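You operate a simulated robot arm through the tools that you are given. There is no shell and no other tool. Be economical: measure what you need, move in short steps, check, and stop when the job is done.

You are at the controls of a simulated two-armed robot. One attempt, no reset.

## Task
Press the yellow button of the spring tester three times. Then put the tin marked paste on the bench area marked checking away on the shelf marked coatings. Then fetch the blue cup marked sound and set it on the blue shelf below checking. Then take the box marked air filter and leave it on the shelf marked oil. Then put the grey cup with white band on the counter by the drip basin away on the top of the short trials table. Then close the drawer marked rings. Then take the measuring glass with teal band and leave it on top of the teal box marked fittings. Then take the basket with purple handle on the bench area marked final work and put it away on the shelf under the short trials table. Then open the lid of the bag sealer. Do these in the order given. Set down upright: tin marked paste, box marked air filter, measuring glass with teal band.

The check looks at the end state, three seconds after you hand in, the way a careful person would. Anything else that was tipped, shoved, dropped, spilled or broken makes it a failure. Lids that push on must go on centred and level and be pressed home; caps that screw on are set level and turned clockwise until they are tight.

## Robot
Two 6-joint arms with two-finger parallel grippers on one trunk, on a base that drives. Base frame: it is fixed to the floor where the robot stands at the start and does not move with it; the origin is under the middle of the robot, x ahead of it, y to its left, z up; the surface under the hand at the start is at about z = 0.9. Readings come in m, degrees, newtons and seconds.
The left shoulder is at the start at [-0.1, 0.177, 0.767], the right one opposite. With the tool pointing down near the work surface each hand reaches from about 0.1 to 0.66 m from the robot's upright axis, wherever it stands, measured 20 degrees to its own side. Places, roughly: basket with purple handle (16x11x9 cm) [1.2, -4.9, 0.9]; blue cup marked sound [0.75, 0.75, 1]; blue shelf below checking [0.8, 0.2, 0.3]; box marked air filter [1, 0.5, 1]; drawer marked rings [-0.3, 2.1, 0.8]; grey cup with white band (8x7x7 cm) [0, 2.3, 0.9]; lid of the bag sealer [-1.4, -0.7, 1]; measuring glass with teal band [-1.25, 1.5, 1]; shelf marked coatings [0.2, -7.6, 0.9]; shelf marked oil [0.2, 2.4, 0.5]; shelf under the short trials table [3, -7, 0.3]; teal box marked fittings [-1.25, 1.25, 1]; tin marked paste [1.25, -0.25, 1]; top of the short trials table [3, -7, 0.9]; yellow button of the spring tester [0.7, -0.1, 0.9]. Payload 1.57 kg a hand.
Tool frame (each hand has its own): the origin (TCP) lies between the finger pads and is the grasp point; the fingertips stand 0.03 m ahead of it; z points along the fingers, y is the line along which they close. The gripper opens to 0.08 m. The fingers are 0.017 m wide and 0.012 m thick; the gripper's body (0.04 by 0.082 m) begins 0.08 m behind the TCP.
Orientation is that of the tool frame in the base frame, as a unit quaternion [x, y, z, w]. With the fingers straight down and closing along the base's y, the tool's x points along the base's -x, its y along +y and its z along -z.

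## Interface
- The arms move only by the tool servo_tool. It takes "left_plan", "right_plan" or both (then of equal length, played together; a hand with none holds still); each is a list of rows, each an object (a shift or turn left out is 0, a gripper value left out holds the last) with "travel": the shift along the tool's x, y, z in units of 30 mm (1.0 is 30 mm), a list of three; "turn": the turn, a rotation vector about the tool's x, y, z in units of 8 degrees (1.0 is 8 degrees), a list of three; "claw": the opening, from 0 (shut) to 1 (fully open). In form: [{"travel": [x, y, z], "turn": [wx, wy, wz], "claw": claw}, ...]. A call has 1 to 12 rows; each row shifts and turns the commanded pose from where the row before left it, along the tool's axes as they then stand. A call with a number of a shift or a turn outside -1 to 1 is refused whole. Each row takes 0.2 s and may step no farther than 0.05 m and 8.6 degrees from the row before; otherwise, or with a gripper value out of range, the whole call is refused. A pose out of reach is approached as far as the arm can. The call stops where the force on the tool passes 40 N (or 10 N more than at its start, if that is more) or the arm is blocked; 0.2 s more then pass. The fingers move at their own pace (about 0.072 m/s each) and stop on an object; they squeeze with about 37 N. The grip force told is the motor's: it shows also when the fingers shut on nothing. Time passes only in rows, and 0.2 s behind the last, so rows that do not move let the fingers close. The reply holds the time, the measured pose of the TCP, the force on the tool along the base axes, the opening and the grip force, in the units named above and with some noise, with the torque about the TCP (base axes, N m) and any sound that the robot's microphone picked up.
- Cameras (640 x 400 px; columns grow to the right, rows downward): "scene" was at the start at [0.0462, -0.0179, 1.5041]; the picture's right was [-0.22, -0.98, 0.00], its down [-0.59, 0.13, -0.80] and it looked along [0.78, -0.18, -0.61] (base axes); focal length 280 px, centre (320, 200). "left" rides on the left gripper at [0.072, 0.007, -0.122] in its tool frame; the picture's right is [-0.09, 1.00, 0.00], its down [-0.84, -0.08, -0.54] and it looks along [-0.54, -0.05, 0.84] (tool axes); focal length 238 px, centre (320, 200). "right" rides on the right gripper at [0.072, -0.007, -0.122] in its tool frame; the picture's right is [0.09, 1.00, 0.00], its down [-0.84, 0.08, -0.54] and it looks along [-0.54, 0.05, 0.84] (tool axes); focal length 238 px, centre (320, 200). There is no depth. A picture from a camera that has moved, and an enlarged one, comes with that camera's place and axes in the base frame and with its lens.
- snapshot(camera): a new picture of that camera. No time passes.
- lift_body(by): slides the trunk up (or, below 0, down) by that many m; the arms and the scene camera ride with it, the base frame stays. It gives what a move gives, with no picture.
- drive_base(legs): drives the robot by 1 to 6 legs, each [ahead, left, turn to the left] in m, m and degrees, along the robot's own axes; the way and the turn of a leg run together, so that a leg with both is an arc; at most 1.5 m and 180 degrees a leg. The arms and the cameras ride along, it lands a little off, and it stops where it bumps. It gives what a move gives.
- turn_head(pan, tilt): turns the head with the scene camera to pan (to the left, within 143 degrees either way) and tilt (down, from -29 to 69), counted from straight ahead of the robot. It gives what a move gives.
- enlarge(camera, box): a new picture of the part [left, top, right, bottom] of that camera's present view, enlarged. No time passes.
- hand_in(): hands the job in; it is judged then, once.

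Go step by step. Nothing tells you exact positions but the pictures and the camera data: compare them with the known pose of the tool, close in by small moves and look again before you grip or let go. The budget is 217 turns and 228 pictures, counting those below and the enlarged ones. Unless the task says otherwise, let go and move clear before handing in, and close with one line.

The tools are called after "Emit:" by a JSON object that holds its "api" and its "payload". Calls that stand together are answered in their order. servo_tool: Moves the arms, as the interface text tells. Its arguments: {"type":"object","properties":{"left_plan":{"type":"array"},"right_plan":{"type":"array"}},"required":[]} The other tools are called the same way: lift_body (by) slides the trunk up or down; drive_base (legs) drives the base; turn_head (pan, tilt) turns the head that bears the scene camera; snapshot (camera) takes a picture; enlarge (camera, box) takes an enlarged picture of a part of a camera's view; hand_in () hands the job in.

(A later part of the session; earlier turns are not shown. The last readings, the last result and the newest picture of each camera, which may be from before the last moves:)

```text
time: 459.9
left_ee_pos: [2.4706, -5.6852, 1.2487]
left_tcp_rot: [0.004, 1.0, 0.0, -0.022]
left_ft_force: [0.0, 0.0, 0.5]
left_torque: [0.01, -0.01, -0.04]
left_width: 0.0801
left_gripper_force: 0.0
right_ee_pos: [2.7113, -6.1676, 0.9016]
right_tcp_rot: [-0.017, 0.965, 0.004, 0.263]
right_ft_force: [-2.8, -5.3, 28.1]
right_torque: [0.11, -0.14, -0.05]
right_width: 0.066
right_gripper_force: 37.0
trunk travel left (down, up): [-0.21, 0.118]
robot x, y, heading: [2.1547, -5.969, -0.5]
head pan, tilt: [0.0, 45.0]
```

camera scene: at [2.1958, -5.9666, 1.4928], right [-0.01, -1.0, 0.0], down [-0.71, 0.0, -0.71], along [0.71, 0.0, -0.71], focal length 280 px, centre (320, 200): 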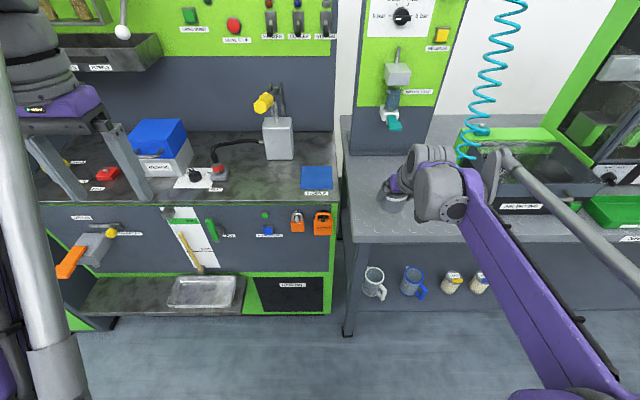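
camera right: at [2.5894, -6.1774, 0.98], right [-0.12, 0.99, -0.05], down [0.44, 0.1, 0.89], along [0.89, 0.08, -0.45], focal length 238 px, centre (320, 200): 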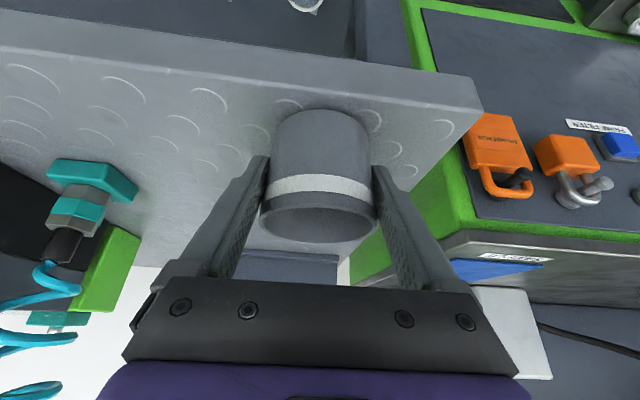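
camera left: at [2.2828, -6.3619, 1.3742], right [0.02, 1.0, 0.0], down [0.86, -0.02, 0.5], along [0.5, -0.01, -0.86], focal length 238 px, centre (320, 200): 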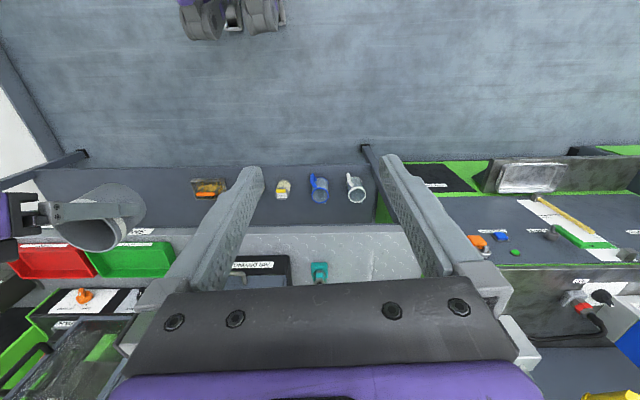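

Contact at z≈0.908. I'll ease off, open, and back out along the fingers.

Emit:
{"api": "servo_tool", "payload": {"right_plan": [{"travel": [-0.03, 0, -0.05]}, {"claw": 0.9}, {"claw": 1}, {"claw": 1}]}}

Emit:
{"api": "servo_tool", "payload": {"right_plan": [{"travel": [0, 0, -0.6]}, {"travel": [0, 0, -0.9]}, {"travel": [0, 0, -0.9]}, {"travel": [0.4, 0, -0.9]}, {"travel": [0.6, 0, -0.8]}, {"travel": [0.6, 0, -0.8]}, {"travel": [0.6, 0, -0.8]}, {"travel": [0.6, 0, -0.8]}, {"travel": [0.6, 0, -0.8]}, {"travel": [0.6, 0, -0.8]}]}}

Emit:
{"api": "snapshot", "payload": {"camera": "right"}}

Emit:
{"api": "snapshot", "payload": {"camera": "scene"}}

```text
time: 460.9
left_ee_pos: [2.4744, -5.6856, 1.2493]
left_tcp_rot: [0.004, 1.0, 0.0, -0.024]
left_ft_force: [-0.6, -0.2, 0.2]
left_torque: [-0.03, 0.0, 0.01]
left_width: 0.0801
left_gripper_force: 0.1
right_ee_pos: [2.7129, -6.1666, 0.903]
right_tcp_rot: [-0.018, 0.965, 0.004, 0.263]
right_ft_force: [0.0, 0.0, 0.0]
right_torque: [-0.03, 0.02, -0.05]
right_width: 0.08
right_gripper_force: 0.2
trunk travel left (down, up): [-0.21, 0.118]
robot x, y, heading: [2.1546, -5.9676, -0.6]
head pan, tilt: [0.0, 45.0]
```

```text
time: 463.1
left_ee_pos: [2.472, -5.6847, 1.2499]
left_tcp_rot: [0.003, 1.0, 0.001, -0.023]
left_ft_force: [-0.5, 1.0, -0.4]
left_torque: [-0.03, 0.0, 0.02]
left_width: 0.0798
left_gripper_force: 0.1
right_ee_pos: [2.488, -6.175, 1.0521]
right_tcp_rot: [-0.018, 0.965, 0.004, 0.263]
right_ft_force: [-0.1, 0.2, 0.1]
right_torque: [-0.04, 0.0, 0.0]
right_width: 0.0795
right_gripper_force: 0.1
trunk travel left (down, up): [-0.21, 0.118]
robot x, y, heading: [2.1555, -5.9631, -0.1]
head pan, tilt: [0.0, 45.0]
```

```text
94 pictures are left
camera right: at [2.3647, -6.1858, 1.1201], right [-0.12, 0.99, -0.05], down [0.44, 0.1, 0.89], along [0.89, 0.08, -0.45], focal length 238 px, centre (320, 200)
```

right: 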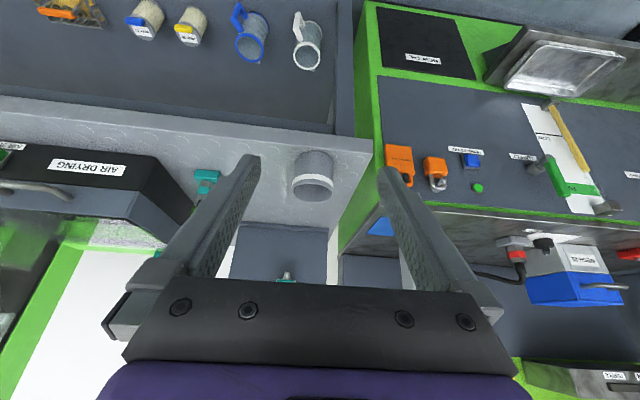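

```text
93 pictures are left
camera scene: at [2.1954, -5.9665, 1.4928], right [-0.01, -1.0, 0.0], down [-0.71, 0.0, -0.71], along [0.71, 0.0, -0.71], focal length 280 px, centre (320, 200)
```

scene: 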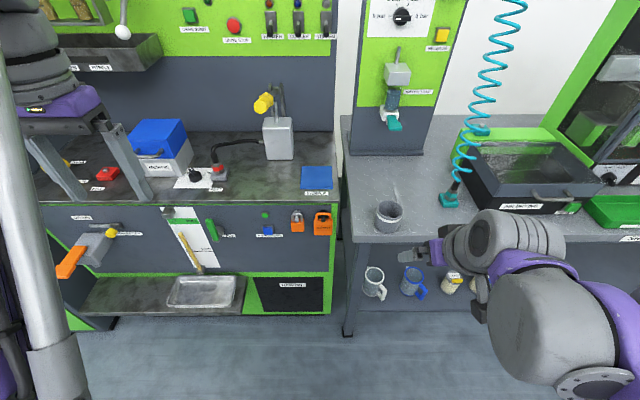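

The cup stands on the short trials table top. Next is the rings drawer: I'll drive back via the front corridor.

Emit:
{"api": "drive_base", "payload": {"legs": [[-0.25, 0, 0], [0, 0, 90], [-0.6, 0, 0], [0, 1.1, 0], [0, 1.0, 0]]}}

Emit:
{"api": "turn_head", "payload": {"pan": 0, "tilt": 25}}

```text
time: 490.4
left_ee_pos: [-0.5388, -6.2876, 1.2491]
left_tcp_rot: [0.72, -0.693, 0.017, 0.016]
left_ft_force: [0.0, 0.3, 0.3]
left_torque: [0.02, -0.01, 0.01]
left_width: 0.08
left_gripper_force: 0.0
right_ee_pos: [-0.0517, -6.2524, 1.0515]
right_tcp_rot: [0.709, -0.655, -0.192, -0.178]
right_ft_force: [0.4, -0.8, 0.5]
right_torque: [0.0, -0.01, 0.02]
right_width: 0.0801
right_gripper_force: 0.0
trunk travel left (down, up): [-0.21, 0.118]
robot x, y, heading: [-0.24, -6.5981, 92.2]
head pan, tilt: [0.0, 45.0]
```

```text
time: 491.2
left_ee_pos: [-0.5396, -6.288, 1.2489]
left_tcp_rot: [0.72, -0.694, 0.017, 0.017]
left_ft_force: [0.9, 0.6, 0.4]
left_torque: [-0.02, -0.01, -0.01]
left_width: 0.08
left_gripper_force: 0.0
right_ee_pos: [-0.0517, -6.2519, 1.0504]
right_tcp_rot: [0.709, -0.655, -0.192, -0.179]
right_ft_force: [0.0, 0.4, 0.2]
right_torque: [0.03, -0.01, 0.02]
right_width: 0.0799
right_gripper_force: 0.1
trunk travel left (down, up): [-0.21, 0.118]
robot x, y, heading: [-0.2422, -6.5963, 92.3]
head pan, tilt: [0.0, 25.0]
```

Emit:
{"api": "drive_base", "payload": {"legs": [[0, 0, -2.3], [1.5, 0, 0], [1.5, 0, 0]]}}

```text
time: 506.3
left_ee_pos: [-0.5822, -3.2348, 1.2485]
left_tcp_rot: [0.718, -0.695, 0.017, 0.017]
left_ft_force: [0.1, -0.1, -0.7]
left_torque: [0.03, 0.01, 0.01]
left_width: 0.0799
left_gripper_force: 0.0
right_ee_pos: [-0.0959, -3.2013, 1.0506]
right_tcp_rot: [0.708, -0.656, -0.192, -0.178]
right_ft_force: [0.5, 0.5, 0.2]
right_torque: [-0.04, -0.03, 0.0]
right_width: 0.08
right_gripper_force: 0.0
trunk travel left (down, up): [-0.21, 0.118]
robot x, y, heading: [-0.2855, -3.548, 92.1]
head pan, tilt: [0.0, 25.0]
```

Emit:
{"api": "drive_base", "payload": {"legs": [[0, 0, -2.5], [1.5, 0, 0], [1.5, 0, 0]]}}

Emit:
{"api": "drive_base", "payload": {"legs": [[1.4, 0, 0]]}}

```text
time: 521.1
left_ee_pos: [-0.5694, -0.2396, 1.2491]
left_tcp_rot: [-0.707, 0.707, -0.016, -0.017]
left_ft_force: [-0.3, -0.3, 1.1]
left_torque: [0.01, -0.03, -0.02]
left_width: 0.08
left_gripper_force: 0.0
right_ee_pos: [-0.081, -0.2212, 1.0514]
right_tcp_rot: [0.697, -0.667, -0.189, -0.182]
right_ft_force: [-0.3, 0.4, 0.2]
right_torque: [-0.03, -0.01, 0.01]
right_width: 0.0802
right_gripper_force: 0.1
trunk travel left (down, up): [-0.21, 0.118]
robot x, y, heading: [-0.2813, -0.5587, 89.8]
head pan, tilt: [0.0, 25.0]
```

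```text
time: 528.3
left_ee_pos: [-0.5542, 1.2058, 1.249]
left_tcp_rot: [-0.701, 0.713, -0.016, -0.017]
left_ft_force: [-0.2, -0.2, -0.1]
left_torque: [0.0, 0.0, 0.03]
left_width: 0.0798
left_gripper_force: 0.1
right_ee_pos: [-0.0645, 1.2156, 1.0508]
right_tcp_rot: [0.692, -0.673, -0.188, -0.183]
right_ft_force: [-0.7, 0.5, 0.2]
right_torque: [-0.01, 0.02, -0.01]
right_width: 0.0801
right_gripper_force: 0.0
trunk travel left (down, up): [-0.21, 0.118]
robot x, y, heading: [-0.2771, 0.8822, 89.3]
head pan, tilt: [0.0, 25.0]
```

Emit:
{"api": "drive_base", "payload": {"legs": [[0, 0.17, 0.7], [0.55, 0, 0]]}}

Emit:
{"api": "turn_head", "payload": {"pan": -5, "tilt": 45}}

Emit:
{"api": "servo_tool", "payload": {"right_plan": [{"claw": 0}, {"claw": 0}, {"claw": 0}, {"claw": 0}, {"claw": 0}]}}

Emit:
{"api": "snapshot", "payload": {"camera": "scene"}}

Emit:
{"api": "snapshot", "payload": {"camera": "right"}}

```text
time: 533.2
left_ee_pos: [-0.7183, 1.7785, 1.2485]
left_tcp_rot: [-0.702, 0.712, -0.017, -0.017]
left_ft_force: [0.1, 0.6, -0.3]
left_torque: [-0.01, -0.05, 0.03]
left_width: 0.08
left_gripper_force: 0.0
right_ee_pos: [-0.2293, 1.7905, 1.0511]
right_tcp_rot: [0.693, -0.672, -0.187, -0.184]
right_ft_force: [0.2, -0.3, -0.5]
right_torque: [-0.01, 0.01, -0.01]
right_width: 0.0801
right_gripper_force: 0.1
trunk travel left (down, up): [-0.21, 0.118]
robot x, y, heading: [-0.4359, 1.4551, 89.3]
head pan, tilt: [0.0, 25.0]
```

```text
time: 534.1
left_ee_pos: [-0.7183, 1.7779, 1.2491]
left_tcp_rot: [-0.702, 0.712, -0.017, -0.017]
left_ft_force: [-0.1, 0.2, -1.5]
left_torque: [0.03, -0.01, -0.01]
left_width: 0.0799
left_gripper_force: 0.1
right_ee_pos: [-0.2307, 1.7899, 1.0516]
right_tcp_rot: [0.692, -0.672, -0.188, -0.184]
right_ft_force: [0.4, -0.3, 0.1]
right_torque: [0.0, 0.01, 0.0]
right_width: 0.0799
right_gripper_force: 0.1
trunk travel left (down, up): [-0.21, 0.118]
robot x, y, heading: [-0.4372, 1.4587, 89.1]
head pan, tilt: [-5.0, 45.0]
```

```text
time: 535.3
left_ee_pos: [-0.7191, 1.7782, 1.2481]
left_tcp_rot: [-0.702, 0.712, -0.016, -0.017]
left_ft_force: [-0.5, 0.0, 0.1]
left_torque: [-0.02, 0.04, -0.04]
left_width: 0.0799
left_gripper_force: 0.1
right_ee_pos: [-0.2302, 1.7915, 1.0515]
right_tcp_rot: [0.693, -0.672, -0.187, -0.182]
right_ft_force: [-0.2, -0.1, 0.8]
right_torque: [-0.01, 0.02, -0.02]
right_width: 0.0004
right_gripper_force: 21.5
trunk travel left (down, up): [-0.21, 0.118]
robot x, y, heading: [-0.4409, 1.4575, 89.3]
head pan, tilt: [-5.0, 45.0]
```

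```text
92 pictures are left
camera scene: at [-0.4306, 1.4994, 1.4928], right [0.99, -0.1, 0.0], down [-0.07, -0.7, -0.71], along [0.07, 0.7, -0.71], focal length 280 px, centre (320, 200)
```

scene: 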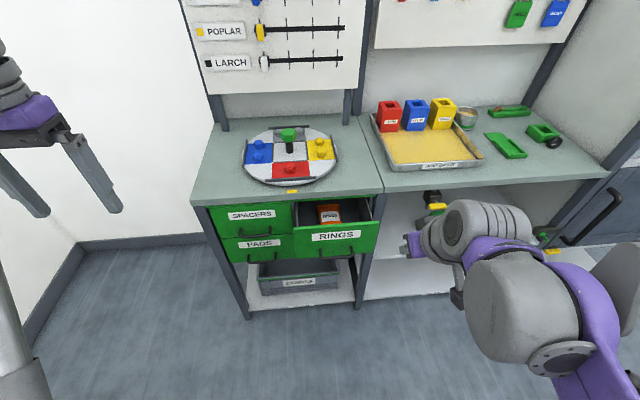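

```text
91 pictures are left
camera right: at [-0.2197, 1.666, 1.1198], right [-0.99, -0.11, -0.05], down [-0.09, 0.45, 0.89], along [-0.08, 0.89, -0.45], focal length 238 px, centre (320, 200)
```

right: 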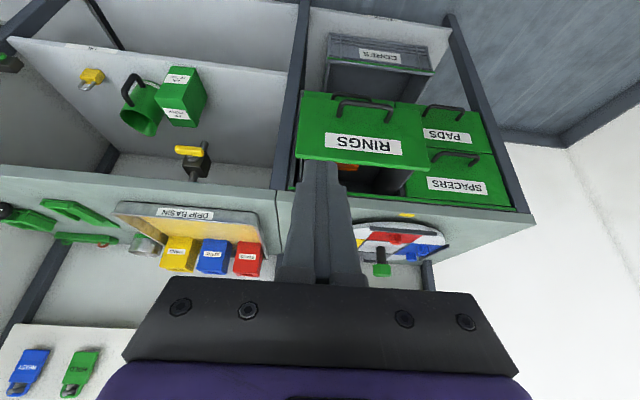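

The RINGS label is at about [-0.33, 2.02, 0.805]. With the fist closed, I'll bring the fingertips in front of the drawer face.

Emit:
{"api": "servo_tool", "payload": {"right_plan": [{"travel": [-0.81, 0.641, 0.476]}, {"travel": [-0.81, 0.641, 0.476]}, {"travel": [-0.81, 0.641, 0.476]}, {"travel": [-0.81, 0.641, 0.476]}, {"travel": [-0.81, 0.641, 0.476]}, {"travel": [0.527, 0, 0.898]}, {"travel": [0.527, 0, 0.898]}, {"travel": [0.527, 0, 0.898]}, {"travel": [0.527, 0, 0.898]}, {"travel": [0.527, 0, 0.898]}, {"travel": [0.527, 0, 0.898]}, {"travel": [0.527, 0, 0.898]}]}}

Emit:
{"api": "snapshot", "payload": {"camera": "right"}}

Emit:
{"api": "enlarge", "payload": {"camera": "scene", "box": [230, 160, 430, 300]}}

```text
time: 537.9
left_ee_pos: [-0.7184, 1.7787, 1.2488]
left_tcp_rot: [-0.702, 0.712, -0.017, -0.017]
left_ft_force: [0.9, 0.3, -0.5]
left_torque: [-0.02, -0.01, -0.03]
left_width: 0.0797
left_gripper_force: 0.1
right_ee_pos: [-0.3256, 1.9271, 0.8338]
right_tcp_rot: [0.692, -0.672, -0.188, -0.183]
right_ft_force: [0.0, -0.4, -0.4]
right_torque: [-0.02, 0.02, -0.02]
right_width: 0.0002
right_gripper_force: 21.7
trunk travel left (down, up): [-0.21, 0.118]
robot x, y, heading: [-0.4412, 1.4548, 89.4]
head pan, tilt: [-5.0, 45.0]
```

```text
90 pictures are left
camera right: at [-0.3147, 1.8033, 0.9017], right [-0.99, -0.11, -0.05], down [-0.09, 0.45, 0.89], along [-0.08, 0.89, -0.45], focal length 238 px, centre (320, 200)
```

right: 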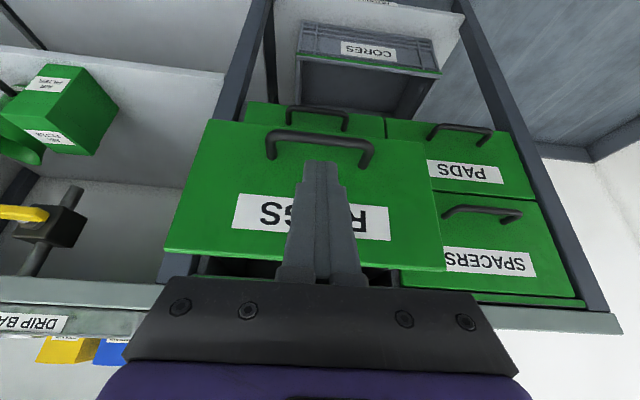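

```text
2.86 times, centred on (330, 230) of scene
camera zoom: at [-0.4306, 1.5001, 1.4927], right [0.99, -0.1, 0.0], down [-0.07, -0.7, -0.71], along [0.07, 0.7, -0.71], focal length 800 px, centre (291, 114)
```

zoom: 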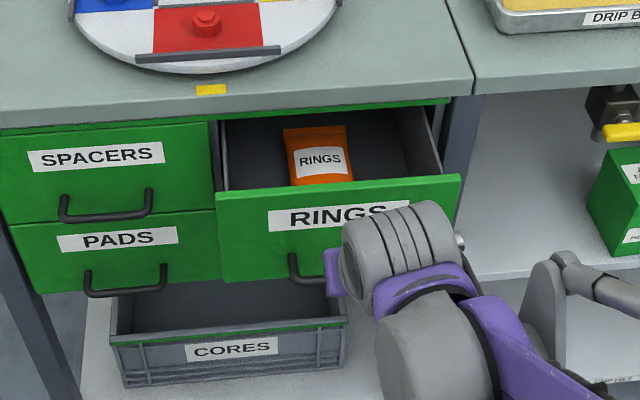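

The fingertips are at the label height, above the handle. I'll push forward.

Emit:
{"api": "servo_tool", "payload": {"right_plan": [{"travel": [-0.575, 0, 0.337]}, {"travel": [-0.575, 0, 0.337]}, {"travel": [-0.575, 0, 0.337]}, {"travel": [-0.575, 0, 0.337]}, {"travel": [-0.575, 0, 0.337]}, {"travel": [-0.575, 0, 0.337]}, {"travel": [-0.575, 0, 0.337]}, {"travel": [-0.575, 0, 0.337]}]}}

Emit:
{"api": "snapshot", "payload": {"camera": "scene"}}

```text
time: 539.7
left_ee_pos: [-0.718, 1.7789, 1.2491]
left_tcp_rot: [-0.702, 0.712, -0.017, -0.018]
left_ft_force: [0.2, -1.0, 0.4]
left_torque: [-0.02, 0.02, 0.01]
left_width: 0.08
left_gripper_force: 0.1
right_ee_pos: [-0.3334, 2.0886, 0.8305]
right_tcp_rot: [0.694, -0.671, -0.188, -0.183]
right_ft_force: [-0.8, 0.5, -0.5]
right_torque: [-0.03, 0.03, -0.01]
right_width: 0.0
right_gripper_force: 21.1
trunk travel left (down, up): [-0.21, 0.118]
robot x, y, heading: [-0.437, 1.456, 89.4]
head pan, tilt: [-5.0, 45.0]
```

```text
88 pictures are left
camera scene: at [-0.4306, 1.5003, 1.4927], right [0.99, -0.1, 0.0], down [-0.07, -0.7, -0.71], along [0.07, 0.7, -0.71], focal length 280 px, centre (320, 200)
```

scene: 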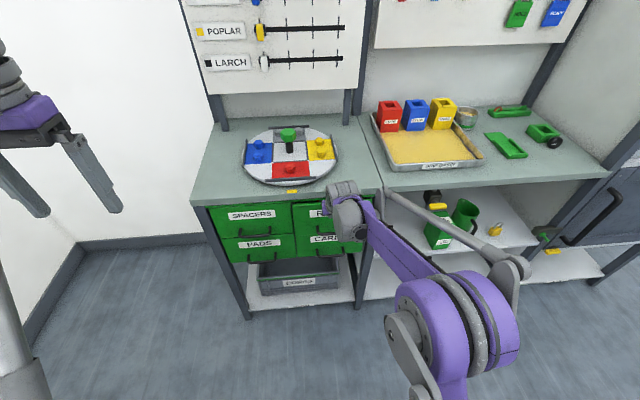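

Emit:
{"api": "servo_tool", "payload": {"right_plan": [{"travel": [-0.287, 0, 0.168]}, {"travel": [-0.287, 0, 0.168]}, {"travel": [-0.287, 0, 0.168]}, {}]}}

Emit:
{"api": "enlarge", "payload": {"camera": "scene", "box": [200, 180, 400, 300]}}

Emit:
{"api": "snapshot", "payload": {"camera": "right"}}

```text
time: 540.4
left_ee_pos: [-0.7184, 1.7769, 1.2492]
left_tcp_rot: [-0.701, 0.712, -0.017, -0.016]
left_ft_force: [0.5, 0.0, -0.6]
left_torque: [-0.01, 0.0, 0.01]
left_width: 0.0798
left_gripper_force: 0.1
right_ee_pos: [-0.3335, 2.1073, 0.8322]
right_tcp_rot: [0.693, -0.674, -0.182, -0.177]
right_ft_force: [1.4, -19.7, 7.7]
right_torque: [-0.31, 0.11, -0.1]
right_width: 0.0
right_gripper_force: 21.6
trunk travel left (down, up): [-0.21, 0.118]
robot x, y, heading: [-0.4396, 1.4551, 89.3]
head pan, tilt: [-5.0, 45.0]
stopped in row 3 (right hand): the force on the tool passed its limit at 50 N (the readings are from after the stop); the commanded pose is now the measured one
```

```text
3.20 times, centred on (300, 240) of scene
camera zoom: at [-0.4307, 1.4973, 1.4929], right [0.99, -0.1, 0.0], down [-0.07, -0.7, -0.71], along [0.07, 0.7, -0.71], focal length 896 px, centre (384, 72)
```

zoom: 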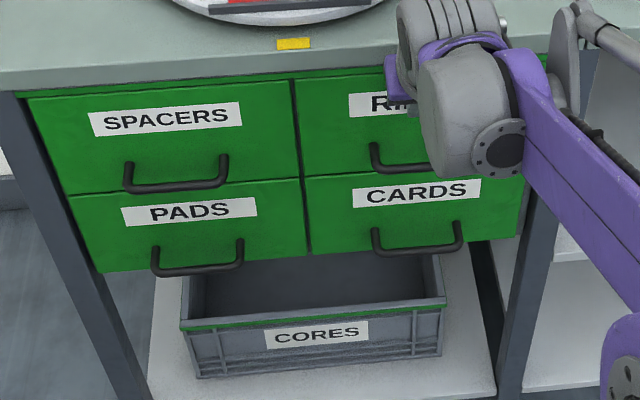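

```text
86 pictures are left
camera right: at [-0.3229, 1.984, 0.902], right [-0.99, -0.11, -0.05], down [-0.09, 0.46, 0.88], along [-0.07, 0.88, -0.47], focal length 238 px, centre (320, 200)
```

right: 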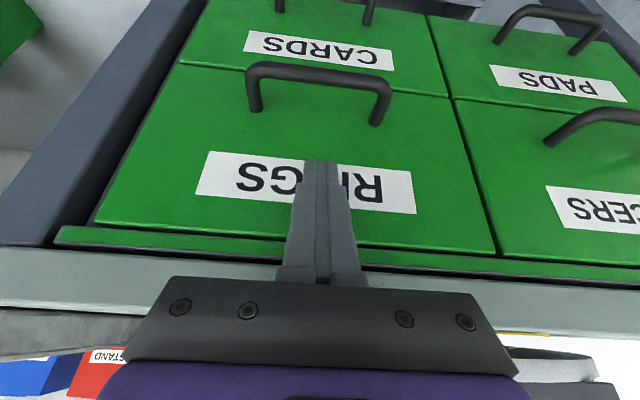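

The drawer is shut flush. I'll withdraw and raise the hand, then go to the trolley for the measuring glass.

Emit:
{"api": "servo_tool", "payload": {"right_plan": [{"travel": [0.72, 0, -0.42]}, {"travel": [0.72, 0, -0.42]}, {"travel": [0.72, 0, -0.42]}, {"travel": [0.72, 0, -0.42]}, {"travel": [0.72, 0, -0.42]}, {"travel": [0.72, 0, -0.42]}, {"travel": [-0.5, 0, -0.86]}, {"travel": [-0.5, 0, -0.86]}, {"travel": [-0.5, 0, -0.86]}, {"travel": [-0.5, 0, -0.86]}, {"travel": [-0.5, 0, -0.86]}, {"travel": [-0.5, 0, -0.86]}]}}

Emit:
{"api": "servo_tool", "payload": {"right_plan": [{"travel": [-0.5, 0, -0.86]}, {"travel": [-0.5, 0, -0.86]}, {"claw": 1}, {"claw": 1}, {"claw": 1}]}}

Emit:
{"api": "turn_head", "payload": {"pan": 80, "tilt": 35}}

Emit:
{"api": "snapshot", "payload": {"camera": "scene"}}

```text
time: 543.0
left_ee_pos: [-0.7186, 1.7786, 1.2483]
left_tcp_rot: [-0.702, 0.712, -0.016, -0.017]
left_ft_force: [-0.5, 0.0, 0.2]
left_torque: [0.01, 0.02, -0.02]
left_width: 0.0797
left_gripper_force: 0.0
right_ee_pos: [-0.3301, 1.9608, 1.0112]
right_tcp_rot: [0.693, -0.674, -0.183, -0.179]
right_ft_force: [0.0, 0.4, 0.0]
right_torque: [0.0, 0.02, -0.03]
right_width: 0.0
right_gripper_force: 20.8
trunk travel left (down, up): [-0.21, 0.118]
robot x, y, heading: [-0.4399, 1.4565, 89.0]
head pan, tilt: [-5.0, 45.0]
```

```text
time: 544.2
left_ee_pos: [-0.7185, 1.7783, 1.249]
left_tcp_rot: [-0.702, 0.712, -0.016, -0.017]
left_ft_force: [0.0, 0.8, 0.7]
left_torque: [-0.01, 0.04, 0.02]
left_width: 0.0802
left_gripper_force: 0.1
right_ee_pos: [-0.3297, 1.9609, 1.0713]
right_tcp_rot: [0.693, -0.674, -0.183, -0.179]
right_ft_force: [0.9, 0.1, -0.7]
right_torque: [-0.01, 0.02, 0.0]
right_width: 0.0799
right_gripper_force: 0.1
trunk travel left (down, up): [-0.21, 0.118]
robot x, y, heading: [-0.4388, 1.4558, 89.1]
head pan, tilt: [-5.0, 45.0]
```

```text
time: 545.8
left_ee_pos: [-0.7187, 1.7779, 1.2489]
left_tcp_rot: [-0.702, 0.712, -0.016, -0.017]
left_ft_force: [0.0, -0.1, -0.1]
left_torque: [-0.03, 0.0, -0.01]
left_width: 0.0799
left_gripper_force: 0.0
right_ee_pos: [-0.3288, 1.962, 1.0705]
right_tcp_rot: [0.694, -0.673, -0.183, -0.178]
right_ft_force: [-0.6, 0.3, 0.6]
right_torque: [0.0, 0.01, -0.01]
right_width: 0.08
right_gripper_force: 0.0
trunk travel left (down, up): [-0.21, 0.118]
robot x, y, heading: [-0.4406, 1.4557, 89.1]
head pan, tilt: [80.0, 35.0]
```

```text
85 pictures are left
camera scene: at [-0.5253, 1.4346, 1.5076], right [0.19, 0.98, 0.0], down [0.56, -0.11, -0.82], along [-0.8, 0.15, -0.57], focal length 280 px, centre (320, 200)
```

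scene: 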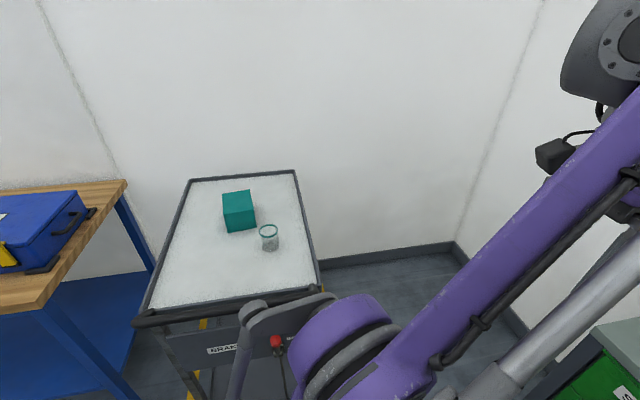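

The trolley holds a teal box and a glass. I'll retract the hand and turn to face the trolley.

Emit:
{"api": "servo_tool", "payload": {"right_plan": [{"travel": [0.65, 0, -0.866]}, {"travel": [0.65, 0, -0.866]}, {"travel": [0.65, 0, -0.866]}, {"travel": [0.65, 0, -0.866]}]}}

Emit:
{"api": "drive_base", "payload": {"legs": [[-0.17, 0, 0], [0, 0, 91]]}}

Emit:
{"api": "turn_head", "payload": {"pan": 0, "tilt": 42}}

Emit:
{"api": "snapshot", "payload": {"camera": "scene"}}

Emit:
{"api": "snapshot", "payload": {"camera": "right"}}

```text
time: 546.8
left_ee_pos: [-0.7171, 1.7773, 1.2504]
left_tcp_rot: [-0.702, 0.712, -0.016, -0.016]
left_ft_force: [0.4, 0.1, 0.1]
left_torque: [0.01, 0.0, 0.02]
left_width: 0.0801
left_gripper_force: 0.0
right_ee_pos: [-0.327, 1.8426, 1.1241]
right_tcp_rot: [0.693, -0.674, -0.182, -0.178]
right_ft_force: [-0.1, -0.1, -0.1]
right_torque: [0.01, 0.0, -0.01]
right_width: 0.0799
right_gripper_force: 0.2
trunk travel left (down, up): [-0.21, 0.118]
robot x, y, heading: [-0.4396, 1.4554, 89.2]
head pan, tilt: [80.0, 35.0]
```

```text
time: 552.1
left_ee_pos: [-0.7699, 1.0067, 1.2489]
left_tcp_rot: [1.0, -0.016, 0.024, 0.001]
left_ft_force: [-1.8, 0.5, 0.0]
left_torque: [-0.03, -0.02, -0.02]
left_width: 0.08
left_gripper_force: 0.0
right_ee_pos: [-0.8285, 1.3983, 1.1235]
right_tcp_rot: [0.967, 0.005, -0.255, 0.001]
right_ft_force: [0.2, 0.4, -0.3]
right_torque: [0.03, 0.04, -0.02]
right_width: 0.08
right_gripper_force: 0.0
trunk travel left (down, up): [-0.21, 0.118]
robot x, y, heading: [-0.441, 1.2769, 177.9]
head pan, tilt: [80.0, 35.0]
```

```text
time: 553.6
left_ee_pos: [-0.7693, 1.0055, 1.2491]
left_tcp_rot: [1.0, -0.017, 0.024, 0.0]
left_ft_force: [-0.4, -0.1, 0.0]
left_torque: [-0.01, 0.03, 0.01]
left_width: 0.0798
left_gripper_force: 0.0
right_ee_pos: [-0.8271, 1.3976, 1.1236]
right_tcp_rot: [0.967, 0.005, -0.255, 0.001]
right_ft_force: [0.1, 0.1, -0.2]
right_torque: [-0.01, 0.03, -0.02]
right_width: 0.0801
right_gripper_force: 0.0
trunk travel left (down, up): [-0.21, 0.118]
robot x, y, heading: [-0.4427, 1.2802, 178.1]
head pan, tilt: [0.0, 42.0]
```

```text
84 pictures are left
camera scene: at [-0.4851, 1.2814, 1.4971], right [0.03, 1.0, 0.0], down [0.67, -0.02, -0.74], along [-0.74, 0.02, -0.67], focal length 280 px, centre (320, 200)
```

scene: 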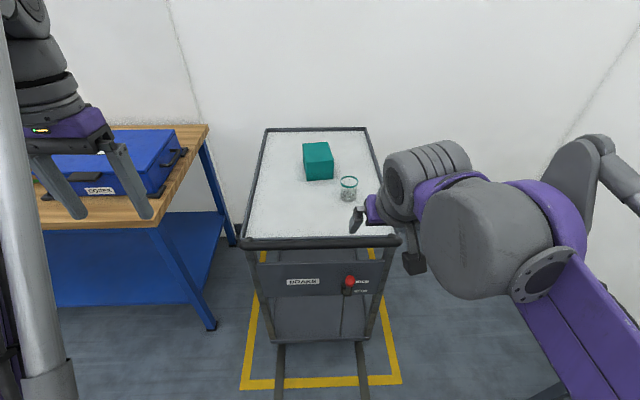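

```text
83 pictures are left
camera right: at [-0.7044, 1.4048, 1.1942], right [0.09, -0.99, -0.05], down [-0.46, -0.08, 0.88], along [-0.88, -0.06, -0.46], focal length 238 px, centre (320, 200)
```

right: 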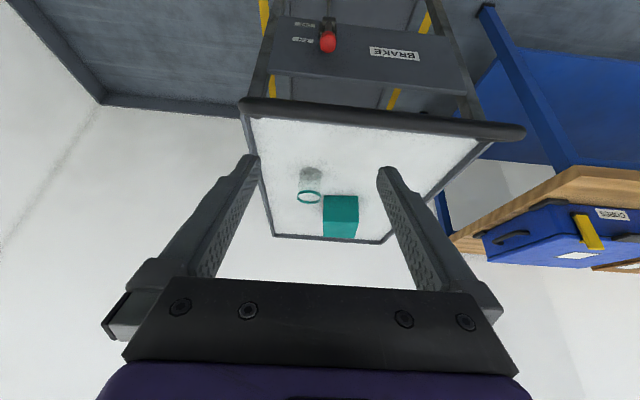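

Emit:
{"api": "enlarge", "payload": {"camera": "scene", "box": [240, 120, 400, 240]}}

Emit:
{"api": "enlarge", "payload": {"camera": "right", "box": [240, 90, 440, 250]}}

```text
3.33 times, centred on (320, 180) of scene
camera zoom: at [-0.4851, 1.2814, 1.4971], right [0.03, 1.0, 0.0], down [0.67, -0.02, -0.74], along [-0.74, 0.02, -0.67], focal length 933 px, centre (320, 267)
```

zoom: 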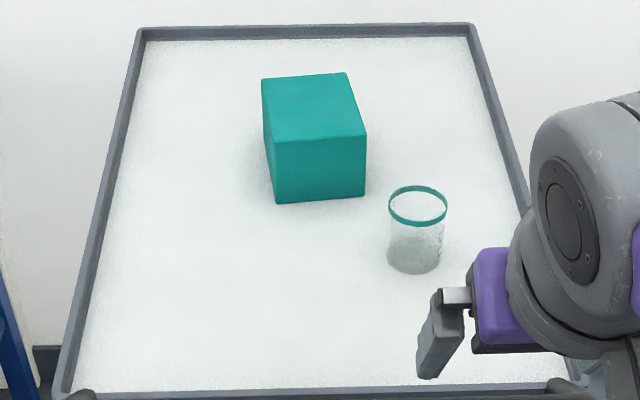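

```text
2.50 times, centred on (340, 170) of right
camera zoom: at [-0.7044, 1.4048, 1.1942], right [0.09, -0.99, -0.05], down [-0.46, -0.08, 0.88], along [-0.88, -0.06, -0.46], focal length 596 px, centre (270, 275)
```

zoom: 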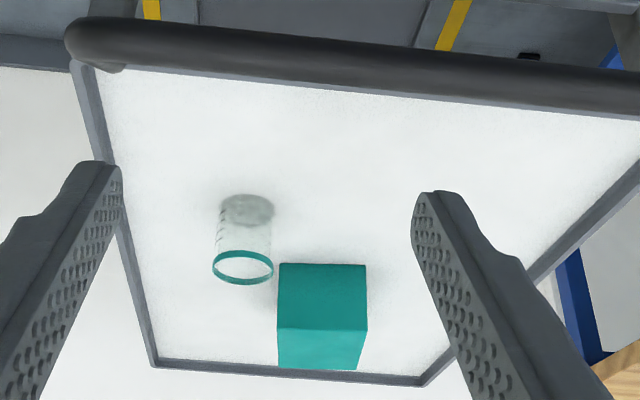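

Glass: about [-1.21, 1.402], base z≈0.857, rim z≈0.924, 58 mm wide. Teal box top: z≈0.94, centre about [-1.37, 1.30]. I'll move up to the trolley.

Emit:
{"api": "drive_base", "payload": {"legs": [[0, 0, 1.9], [0, 0.07, 0], [0.25, 0, 0]]}}

Emit:
{"api": "snapshot", "payload": {"camera": "scene"}}

Emit:
{"api": "snapshot", "payload": {"camera": "right"}}

```text
time: 556.8
left_ee_pos: [-1.0137, 0.9184, 1.2477]
left_tcp_rot: [1.0, 0.005, 0.023, 0.0]
left_ft_force: [0.3, 0.2, -0.9]
left_torque: [0.01, -0.01, 0.02]
left_width: 0.0799
left_gripper_force: 0.1
right_ee_pos: [-1.0882, 1.3101, 1.1233]
right_tcp_rot: [0.967, 0.025, -0.254, 0.006]
right_ft_force: [-0.3, -0.8, 0.8]
right_torque: [0.01, -0.02, 0.02]
right_width: 0.0795
right_gripper_force: 0.0
trunk travel left (down, up): [-0.21, 0.118]
robot x, y, heading: [-0.6951, 1.202, -179.6]
head pan, tilt: [0.0, 42.0]
```

```text
80 pictures are left
camera scene: at [-0.7419, 1.2069, 1.4971], right [-0.01, 1.0, 0.0], down [0.67, 0.01, -0.74], along [-0.74, -0.01, -0.67], focal length 280 px, centre (320, 200)
```

scene: 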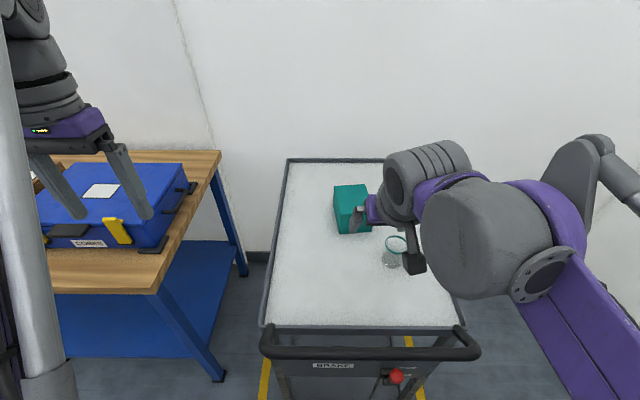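

```text
79 pictures are left
camera right: at [-0.9662, 1.321, 1.1942], right [0.13, -0.99, -0.05], down [-0.46, -0.1, 0.88], along [-0.88, -0.09, -0.46], focal length 238 px, centre (320, 200)
```

right: 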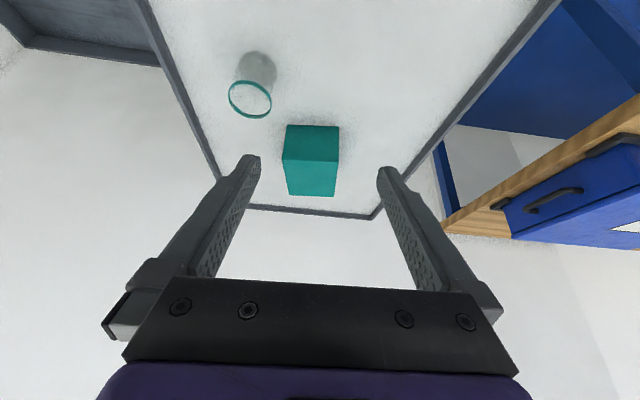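

Emit:
{"api": "servo_tool", "payload": {"right_plan": [{"travel": [-0.309, -0.653, 0.965]}, {"travel": [-0.309, -0.653, 0.965]}, {"travel": [-0.309, -0.653, 0.965]}, {"travel": [-0.309, -0.653, 0.965]}, {"travel": [-0.309, -0.653, 0.965]}, {}]}}

Emit:
{"api": "snapshot", "payload": {"camera": "right"}}

Emit:
{"api": "enlarge", "payload": {"camera": "scene", "box": [300, 160, 460, 280]}}

```text
time: 558.2
left_ee_pos: [-1.0139, 0.9179, 1.248]
left_tcp_rot: [1.0, 0.005, 0.023, 0.0]
left_ft_force: [-0.1, 0.1, -0.1]
left_torque: [0.02, 0.02, -0.02]
left_width: 0.0798
left_gripper_force: 0.1
right_ee_pos: [-1.2046, 1.401, 1.0202]
right_tcp_rot: [0.966, 0.025, -0.255, 0.006]
right_ft_force: [0.1, -0.7, -0.9]
right_torque: [0.01, -0.01, -0.03]
right_width: 0.08
right_gripper_force: 0.0
trunk travel left (down, up): [-0.21, 0.118]
robot x, y, heading: [-0.6963, 1.206, -179.5]
head pan, tilt: [0.0, 42.0]
```

```text
78 pictures are left
camera right: at [-1.0824, 1.413, 1.0913], right [0.13, -0.99, -0.05], down [-0.46, -0.1, 0.88], along [-0.88, -0.09, -0.46], focal length 238 px, centre (320, 200)
```

right: 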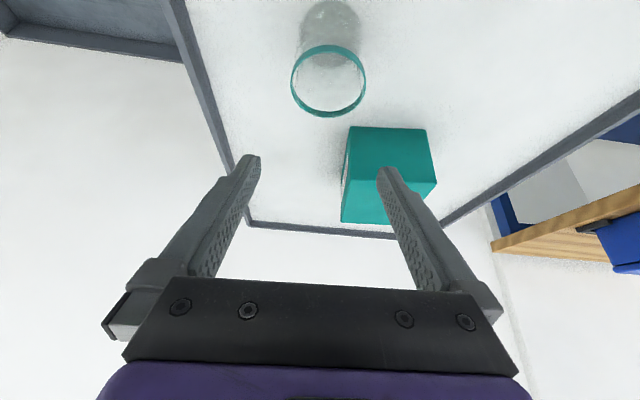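

```text
3.33 times, centred on (380, 220) of scene
camera zoom: at [-0.7408, 1.2067, 1.4971], right [-0.01, 1.0, 0.0], down [0.67, 0.01, -0.74], along [-0.74, -0.01, -0.67], focal length 933 px, centre (120, 133)
```

zoom: 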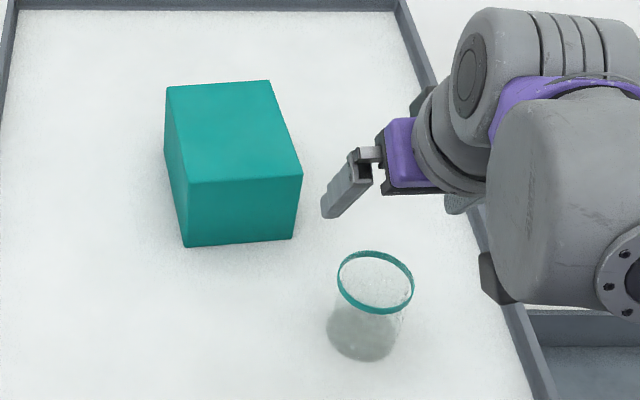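

Emit:
{"api": "servo_tool", "payload": {"right_plan": [{"travel": [0.494, 0.05, 0.87]}, {"travel": [0.494, 0, 0.87]}, {"travel": [0.494, 0, 0.87]}, {"travel": [0.494, 0, 0.87]}, {}]}}

Emit:
{"api": "snapshot", "payload": {"camera": "right"}}

```text
time: 559.4
left_ee_pos: [-1.0135, 0.9194, 1.2494]
left_tcp_rot: [1.0, 0.004, 0.024, -0.001]
left_ft_force: [-0.8, 0.2, 0.8]
left_torque: [0.04, -0.01, 0.01]
left_width: 0.08
left_gripper_force: 0.0
right_ee_pos: [-1.2048, 1.3978, 0.9032]
right_tcp_rot: [0.967, 0.025, -0.255, 0.005]
right_ft_force: [-0.6, -0.9, 0.5]
right_torque: [-0.01, -0.01, 0.0]
right_width: 0.0799
right_gripper_force: 0.0
trunk travel left (down, up): [-0.21, 0.118]
robot x, y, heading: [-0.692, 1.2075, -179.3]
head pan, tilt: [0.0, 42.0]
```

```text
76 pictures are left
camera right: at [-1.0831, 1.4099, 0.9733], right [0.13, -0.99, -0.05], down [-0.46, -0.1, 0.88], along [-0.88, -0.09, -0.46], focal length 238 px, centre (320, 200)
```

right: 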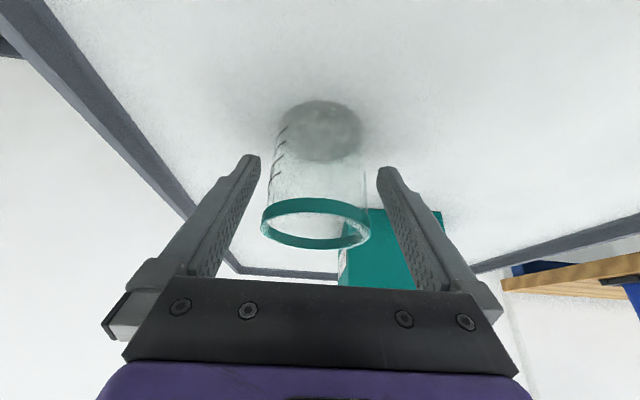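

Emit:
{"api": "servo_tool", "payload": {"right_plan": [{"claw": 0.7}, {"claw": 0.6}, {"claw": 0}, {"claw": 0}, {"claw": 0}]}}

Emit:
{"api": "servo_tool", "payload": {"right_plan": [{"travel": [-0.2, 0, -0.35]}, {"travel": [-0.494, 0, -0.87]}, {"travel": [-0.494, 0, -0.87]}, {"travel": [-0.494, 0, -0.87]}, {"travel": [-0.494, 0, -0.87]}, {}]}}

Emit:
{"api": "snapshot", "payload": {"camera": "right"}}

```text
time: 560.6
left_ee_pos: [-1.0125, 0.9199, 1.251]
left_tcp_rot: [1.0, 0.004, 0.024, 0.0]
left_ft_force: [0.5, 0.9, -0.3]
left_torque: [0.01, 0.01, 0.0]
left_width: 0.0799
left_gripper_force: 0.1
right_ee_pos: [-1.2067, 1.3982, 0.9043]
right_tcp_rot: [0.966, 0.026, -0.255, 0.006]
right_ft_force: [-0.4, 0.3, 1.0]
right_torque: [0.01, -0.02, -0.01]
right_width: 0.0549
right_gripper_force: 37.2
trunk travel left (down, up): [-0.21, 0.118]
robot x, y, heading: [-0.6988, 1.2074, -179.3]
head pan, tilt: [0.0, 42.0]
```

```text
time: 562.0
left_ee_pos: [-1.0144, 0.9189, 1.2493]
left_tcp_rot: [1.0, 0.004, 0.023, -0.001]
left_ft_force: [0.9, -0.1, -0.1]
left_torque: [0.02, 0.0, -0.01]
left_width: 0.08
left_gripper_force: 0.0
right_ee_pos: [-1.2063, 1.3992, 1.0357]
right_tcp_rot: [0.967, 0.025, -0.255, 0.005]
right_ft_force: [-0.9, 0.5, -0.4]
right_torque: [0.0, 0.02, -0.01]
right_width: 0.0547
right_gripper_force: 37.2
trunk travel left (down, up): [-0.21, 0.118]
robot x, y, heading: [-0.695, 1.2039, -179.4]
head pan, tilt: [0.0, 42.0]
```

```text
75 pictures are left
camera right: at [-1.0834, 1.4113, 1.1056], right [0.13, -0.99, -0.05], down [-0.46, -0.1, 0.88], along [-0.88, -0.09, -0.46], focal length 238 px, centre (320, 200)
```

right: 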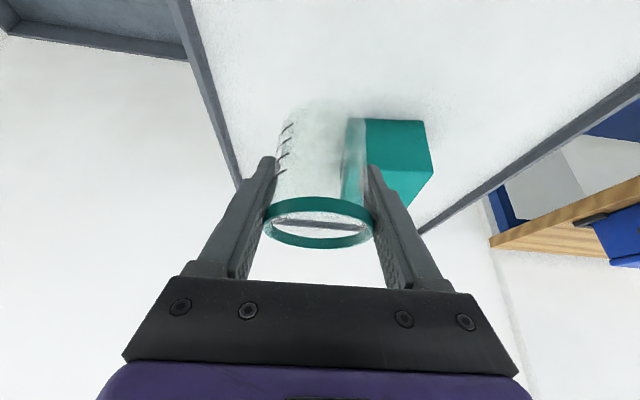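

The glass is held. I'll carry it over the teal box centre [-1.36, 1.30].

Emit:
{"api": "servo_tool", "payload": {"right_plan": [{"travel": [-0.92, 0.608, 0.523]}, {"travel": [-0.92, 0.608, 0.523]}, {"travel": [-0.92, 0.608, 0.523]}, {"travel": [-0.92, 0.608, 0.523]}, {"travel": [-0.92, 0.608, 0.523]}, {}]}}

Emit:
{"api": "snapshot", "payload": {"camera": "right"}}

Emit:
{"api": "enlarge", "payload": {"camera": "scene", "box": [290, 150, 450, 270]}}

```text
time: 563.4
left_ee_pos: [-1.0122, 0.9189, 1.248]
left_tcp_rot: [1.0, 0.004, 0.023, 0.0]
left_ft_force: [-0.4, -0.5, 0.4]
left_torque: [0.0, 0.04, 0.01]
left_width: 0.0801
left_gripper_force: 0.0
right_ee_pos: [-1.3591, 1.3026, 1.033]
right_tcp_rot: [0.966, 0.024, -0.256, 0.005]
right_ft_force: [0.9, 0.1, -0.2]
right_torque: [0.03, 0.02, -0.03]
right_width: 0.0547
right_gripper_force: 37.2
trunk travel left (down, up): [-0.21, 0.118]
robot x, y, heading: [-0.6949, 1.2059, -179.5]
head pan, tilt: [0.0, 42.0]
```

```text
74 pictures are left
camera right: at [-1.237, 1.3143, 1.1027], right [0.13, -0.99, -0.05], down [-0.46, -0.1, 0.88], along [-0.88, -0.09, -0.46], focal length 238 px, centre (320, 200)
```

right: 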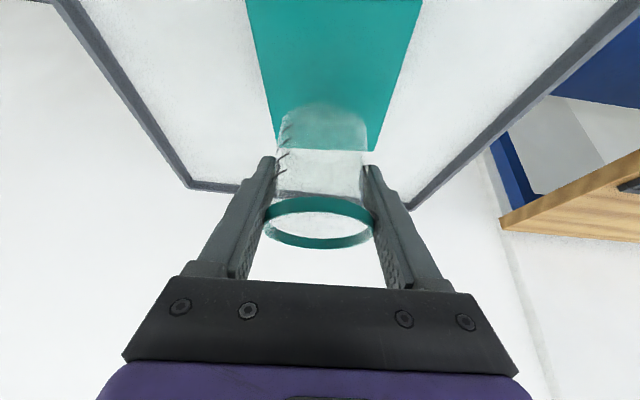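

```text
3.33 times, centred on (370, 210) of scene
camera zoom: at [-0.7407, 1.2071, 1.4971], right [-0.01, 1.0, 0.0], down [0.67, 0.01, -0.74], along [-0.74, -0.01, -0.67], focal length 933 px, centre (153, 167)
```

zoom: 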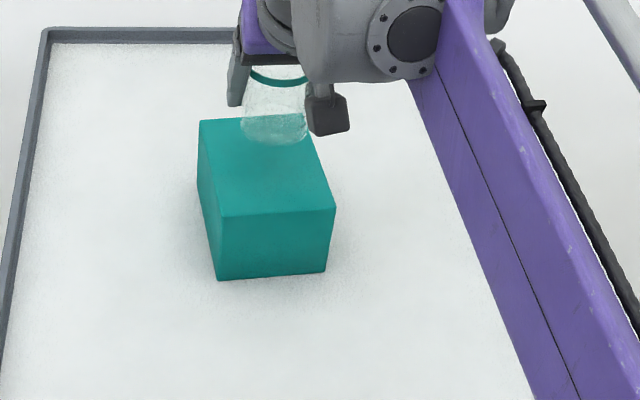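

Emit:
{"api": "servo_tool", "payload": {"right_plan": [{"travel": [0.18, 0, 0.32]}, {"travel": [0.18, 0, 0.32]}, {"travel": [0.18, 0, 0.32]}, {}]}}

Emit:
{"api": "servo_tool", "payload": {"right_plan": [{"travel": [0.05, 0, 0.087]}, {}]}}

Emit:
{"api": "servo_tool", "payload": {"right_plan": [{"travel": [0.05, 0, 0.087]}, {}]}}

Emit:
{"api": "servo_tool", "payload": {"right_plan": [{"travel": [0.033, 0, 0.058]}, {}]}}

Emit:
{"api": "snapshot", "payload": {"camera": "right"}}

```text
time: 564.4
left_ee_pos: [-1.0141, 0.9184, 1.2496]
left_tcp_rot: [1.0, 0.004, 0.024, 0.0]
left_ft_force: [0.3, 1.1, 0.3]
left_torque: [0.03, -0.01, 0.0]
left_width: 0.08
left_gripper_force: 0.1
right_ee_pos: [-1.3606, 1.3021, 0.999]
right_tcp_rot: [0.967, 0.025, -0.255, 0.006]
right_ft_force: [0.0, 0.7, 0.0]
right_torque: [-0.01, 0.01, 0.0]
right_width: 0.0546
right_gripper_force: 37.0
trunk travel left (down, up): [-0.21, 0.118]
robot x, y, heading: [-0.696, 1.2043, -179.2]
head pan, tilt: [0.0, 42.0]
```

```text
time: 565.0
left_ee_pos: [-1.014, 0.9182, 1.2489]
left_tcp_rot: [1.0, 0.005, 0.024, 0.0]
left_ft_force: [0.5, 0.8, 0.1]
left_torque: [0.0, 0.01, 0.03]
left_width: 0.0801
left_gripper_force: 0.0
right_ee_pos: [-1.3601, 1.3016, 0.9968]
right_tcp_rot: [0.967, 0.026, -0.254, 0.006]
right_ft_force: [0.1, 0.5, -0.2]
right_torque: [-0.01, -0.02, -0.01]
right_width: 0.0549
right_gripper_force: 37.2
trunk travel left (down, up): [-0.21, 0.118]
robot x, y, heading: [-0.7009, 1.209, -179.3]
head pan, tilt: [0.0, 42.0]
```

```text
time: 565.6
left_ee_pos: [-1.0137, 0.9195, 1.2482]
left_tcp_rot: [1.0, 0.004, 0.024, 0.001]
left_ft_force: [0.1, -0.3, 0.0]
left_torque: [-0.02, -0.02, -0.03]
left_width: 0.0798
left_gripper_force: 0.0
right_ee_pos: [-1.361, 1.3013, 0.993]
right_tcp_rot: [0.966, 0.025, -0.256, 0.006]
right_ft_force: [0.7, 0.6, 0.2]
right_torque: [-0.02, -0.01, 0.01]
right_width: 0.0551
right_gripper_force: 37.2
trunk travel left (down, up): [-0.21, 0.118]
robot x, y, heading: [-0.6994, 1.2083, -179.6]
head pan, tilt: [0.0, 42.0]
```

```text
time: 566.2
left_ee_pos: [-1.0124, 0.919, 1.2491]
left_tcp_rot: [1.0, 0.004, 0.024, 0.0]
left_ft_force: [-0.3, 0.7, -0.4]
left_torque: [-0.02, -0.03, 0.02]
left_width: 0.0798
left_gripper_force: 0.0
right_ee_pos: [-1.36, 1.3011, 0.9918]
right_tcp_rot: [0.967, 0.025, -0.255, 0.006]
right_ft_force: [-0.8, -0.6, -1.0]
right_torque: [-0.02, 0.0, 0.01]
right_width: 0.0552
right_gripper_force: 37.2
trunk travel left (down, up): [-0.21, 0.118]
robot x, y, heading: [-0.6966, 1.2057, -179.4]
head pan, tilt: [0.0, 42.0]
```

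```text
72 pictures are left
camera right: at [-1.2379, 1.3132, 1.0628], right [0.13, -0.99, -0.05], down [-0.46, -0.1, 0.88], along [-0.88, -0.09, -0.46], focal length 238 px, centre (320, 200)
```

right: 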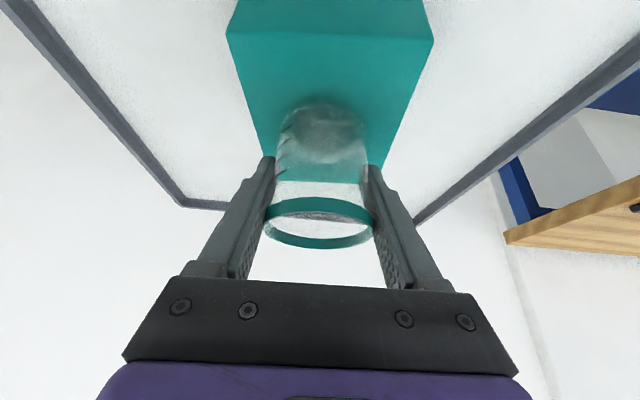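

Emit:
{"api": "servo_tool", "payload": {"right_plan": [{"travel": [0.033, 0, 0.058]}, {}]}}

Emit:
{"api": "servo_tool", "payload": {"right_plan": [{"travel": [0.033, 0, 0.058]}, {}]}}

Emit:
{"api": "servo_tool", "payload": {"right_plan": [{"travel": [0.033, 0, 0.058]}, {}]}}

```text
time: 566.8
left_ee_pos: [-1.0139, 0.9187, 1.2488]
left_tcp_rot: [1.0, 0.005, 0.023, 0.0]
left_ft_force: [-0.1, 0.1, 0.7]
left_torque: [-0.02, -0.02, 0.01]
left_width: 0.0801
left_gripper_force: 0.1
right_ee_pos: [-1.3604, 1.301, 0.9908]
right_tcp_rot: [0.967, 0.025, -0.255, 0.006]
right_ft_force: [0.2, -0.2, -0.1]
right_torque: [0.01, 0.04, 0.04]
right_width: 0.0547
right_gripper_force: 37.2
trunk travel left (down, up): [-0.21, 0.118]
robot x, y, heading: [-0.7002, 1.2064, -179.5]
head pan, tilt: [0.0, 42.0]
```

```text
time: 567.4
left_ee_pos: [-1.0132, 0.9199, 1.2492]
left_tcp_rot: [1.0, 0.004, 0.024, 0.0]
left_ft_force: [0.7, 0.3, 0.6]
left_torque: [0.0, 0.0, 0.0]
left_width: 0.0799
left_gripper_force: 0.1
right_ee_pos: [-1.3605, 1.3015, 0.9886]
right_tcp_rot: [0.966, 0.026, -0.256, 0.006]
right_ft_force: [0.0, -0.6, -0.7]
right_torque: [-0.02, 0.01, 0.03]
right_width: 0.055
right_gripper_force: 37.5
trunk travel left (down, up): [-0.21, 0.118]
robot x, y, heading: [-0.7014, 1.2054, -179.4]
head pan, tilt: [0.0, 42.0]
```

```text
time: 568.0
left_ee_pos: [-1.0134, 0.9201, 1.2481]
left_tcp_rot: [1.0, 0.004, 0.023, -0.001]
left_ft_force: [0.5, -0.2, 0.0]
left_torque: [-0.02, -0.02, -0.03]
left_width: 0.0798
left_gripper_force: 0.1
right_ee_pos: [-1.3593, 1.3011, 0.9881]
right_tcp_rot: [0.966, 0.025, -0.255, 0.006]
right_ft_force: [-4.0, 2.2, 10.8]
right_torque: [-0.07, 0.06, 0.04]
right_width: 0.0547
right_gripper_force: 37.0
trunk travel left (down, up): [-0.21, 0.118]
robot x, y, heading: [-0.6976, 1.204, -179.6]
head pan, tilt: [0.0, 42.0]
```

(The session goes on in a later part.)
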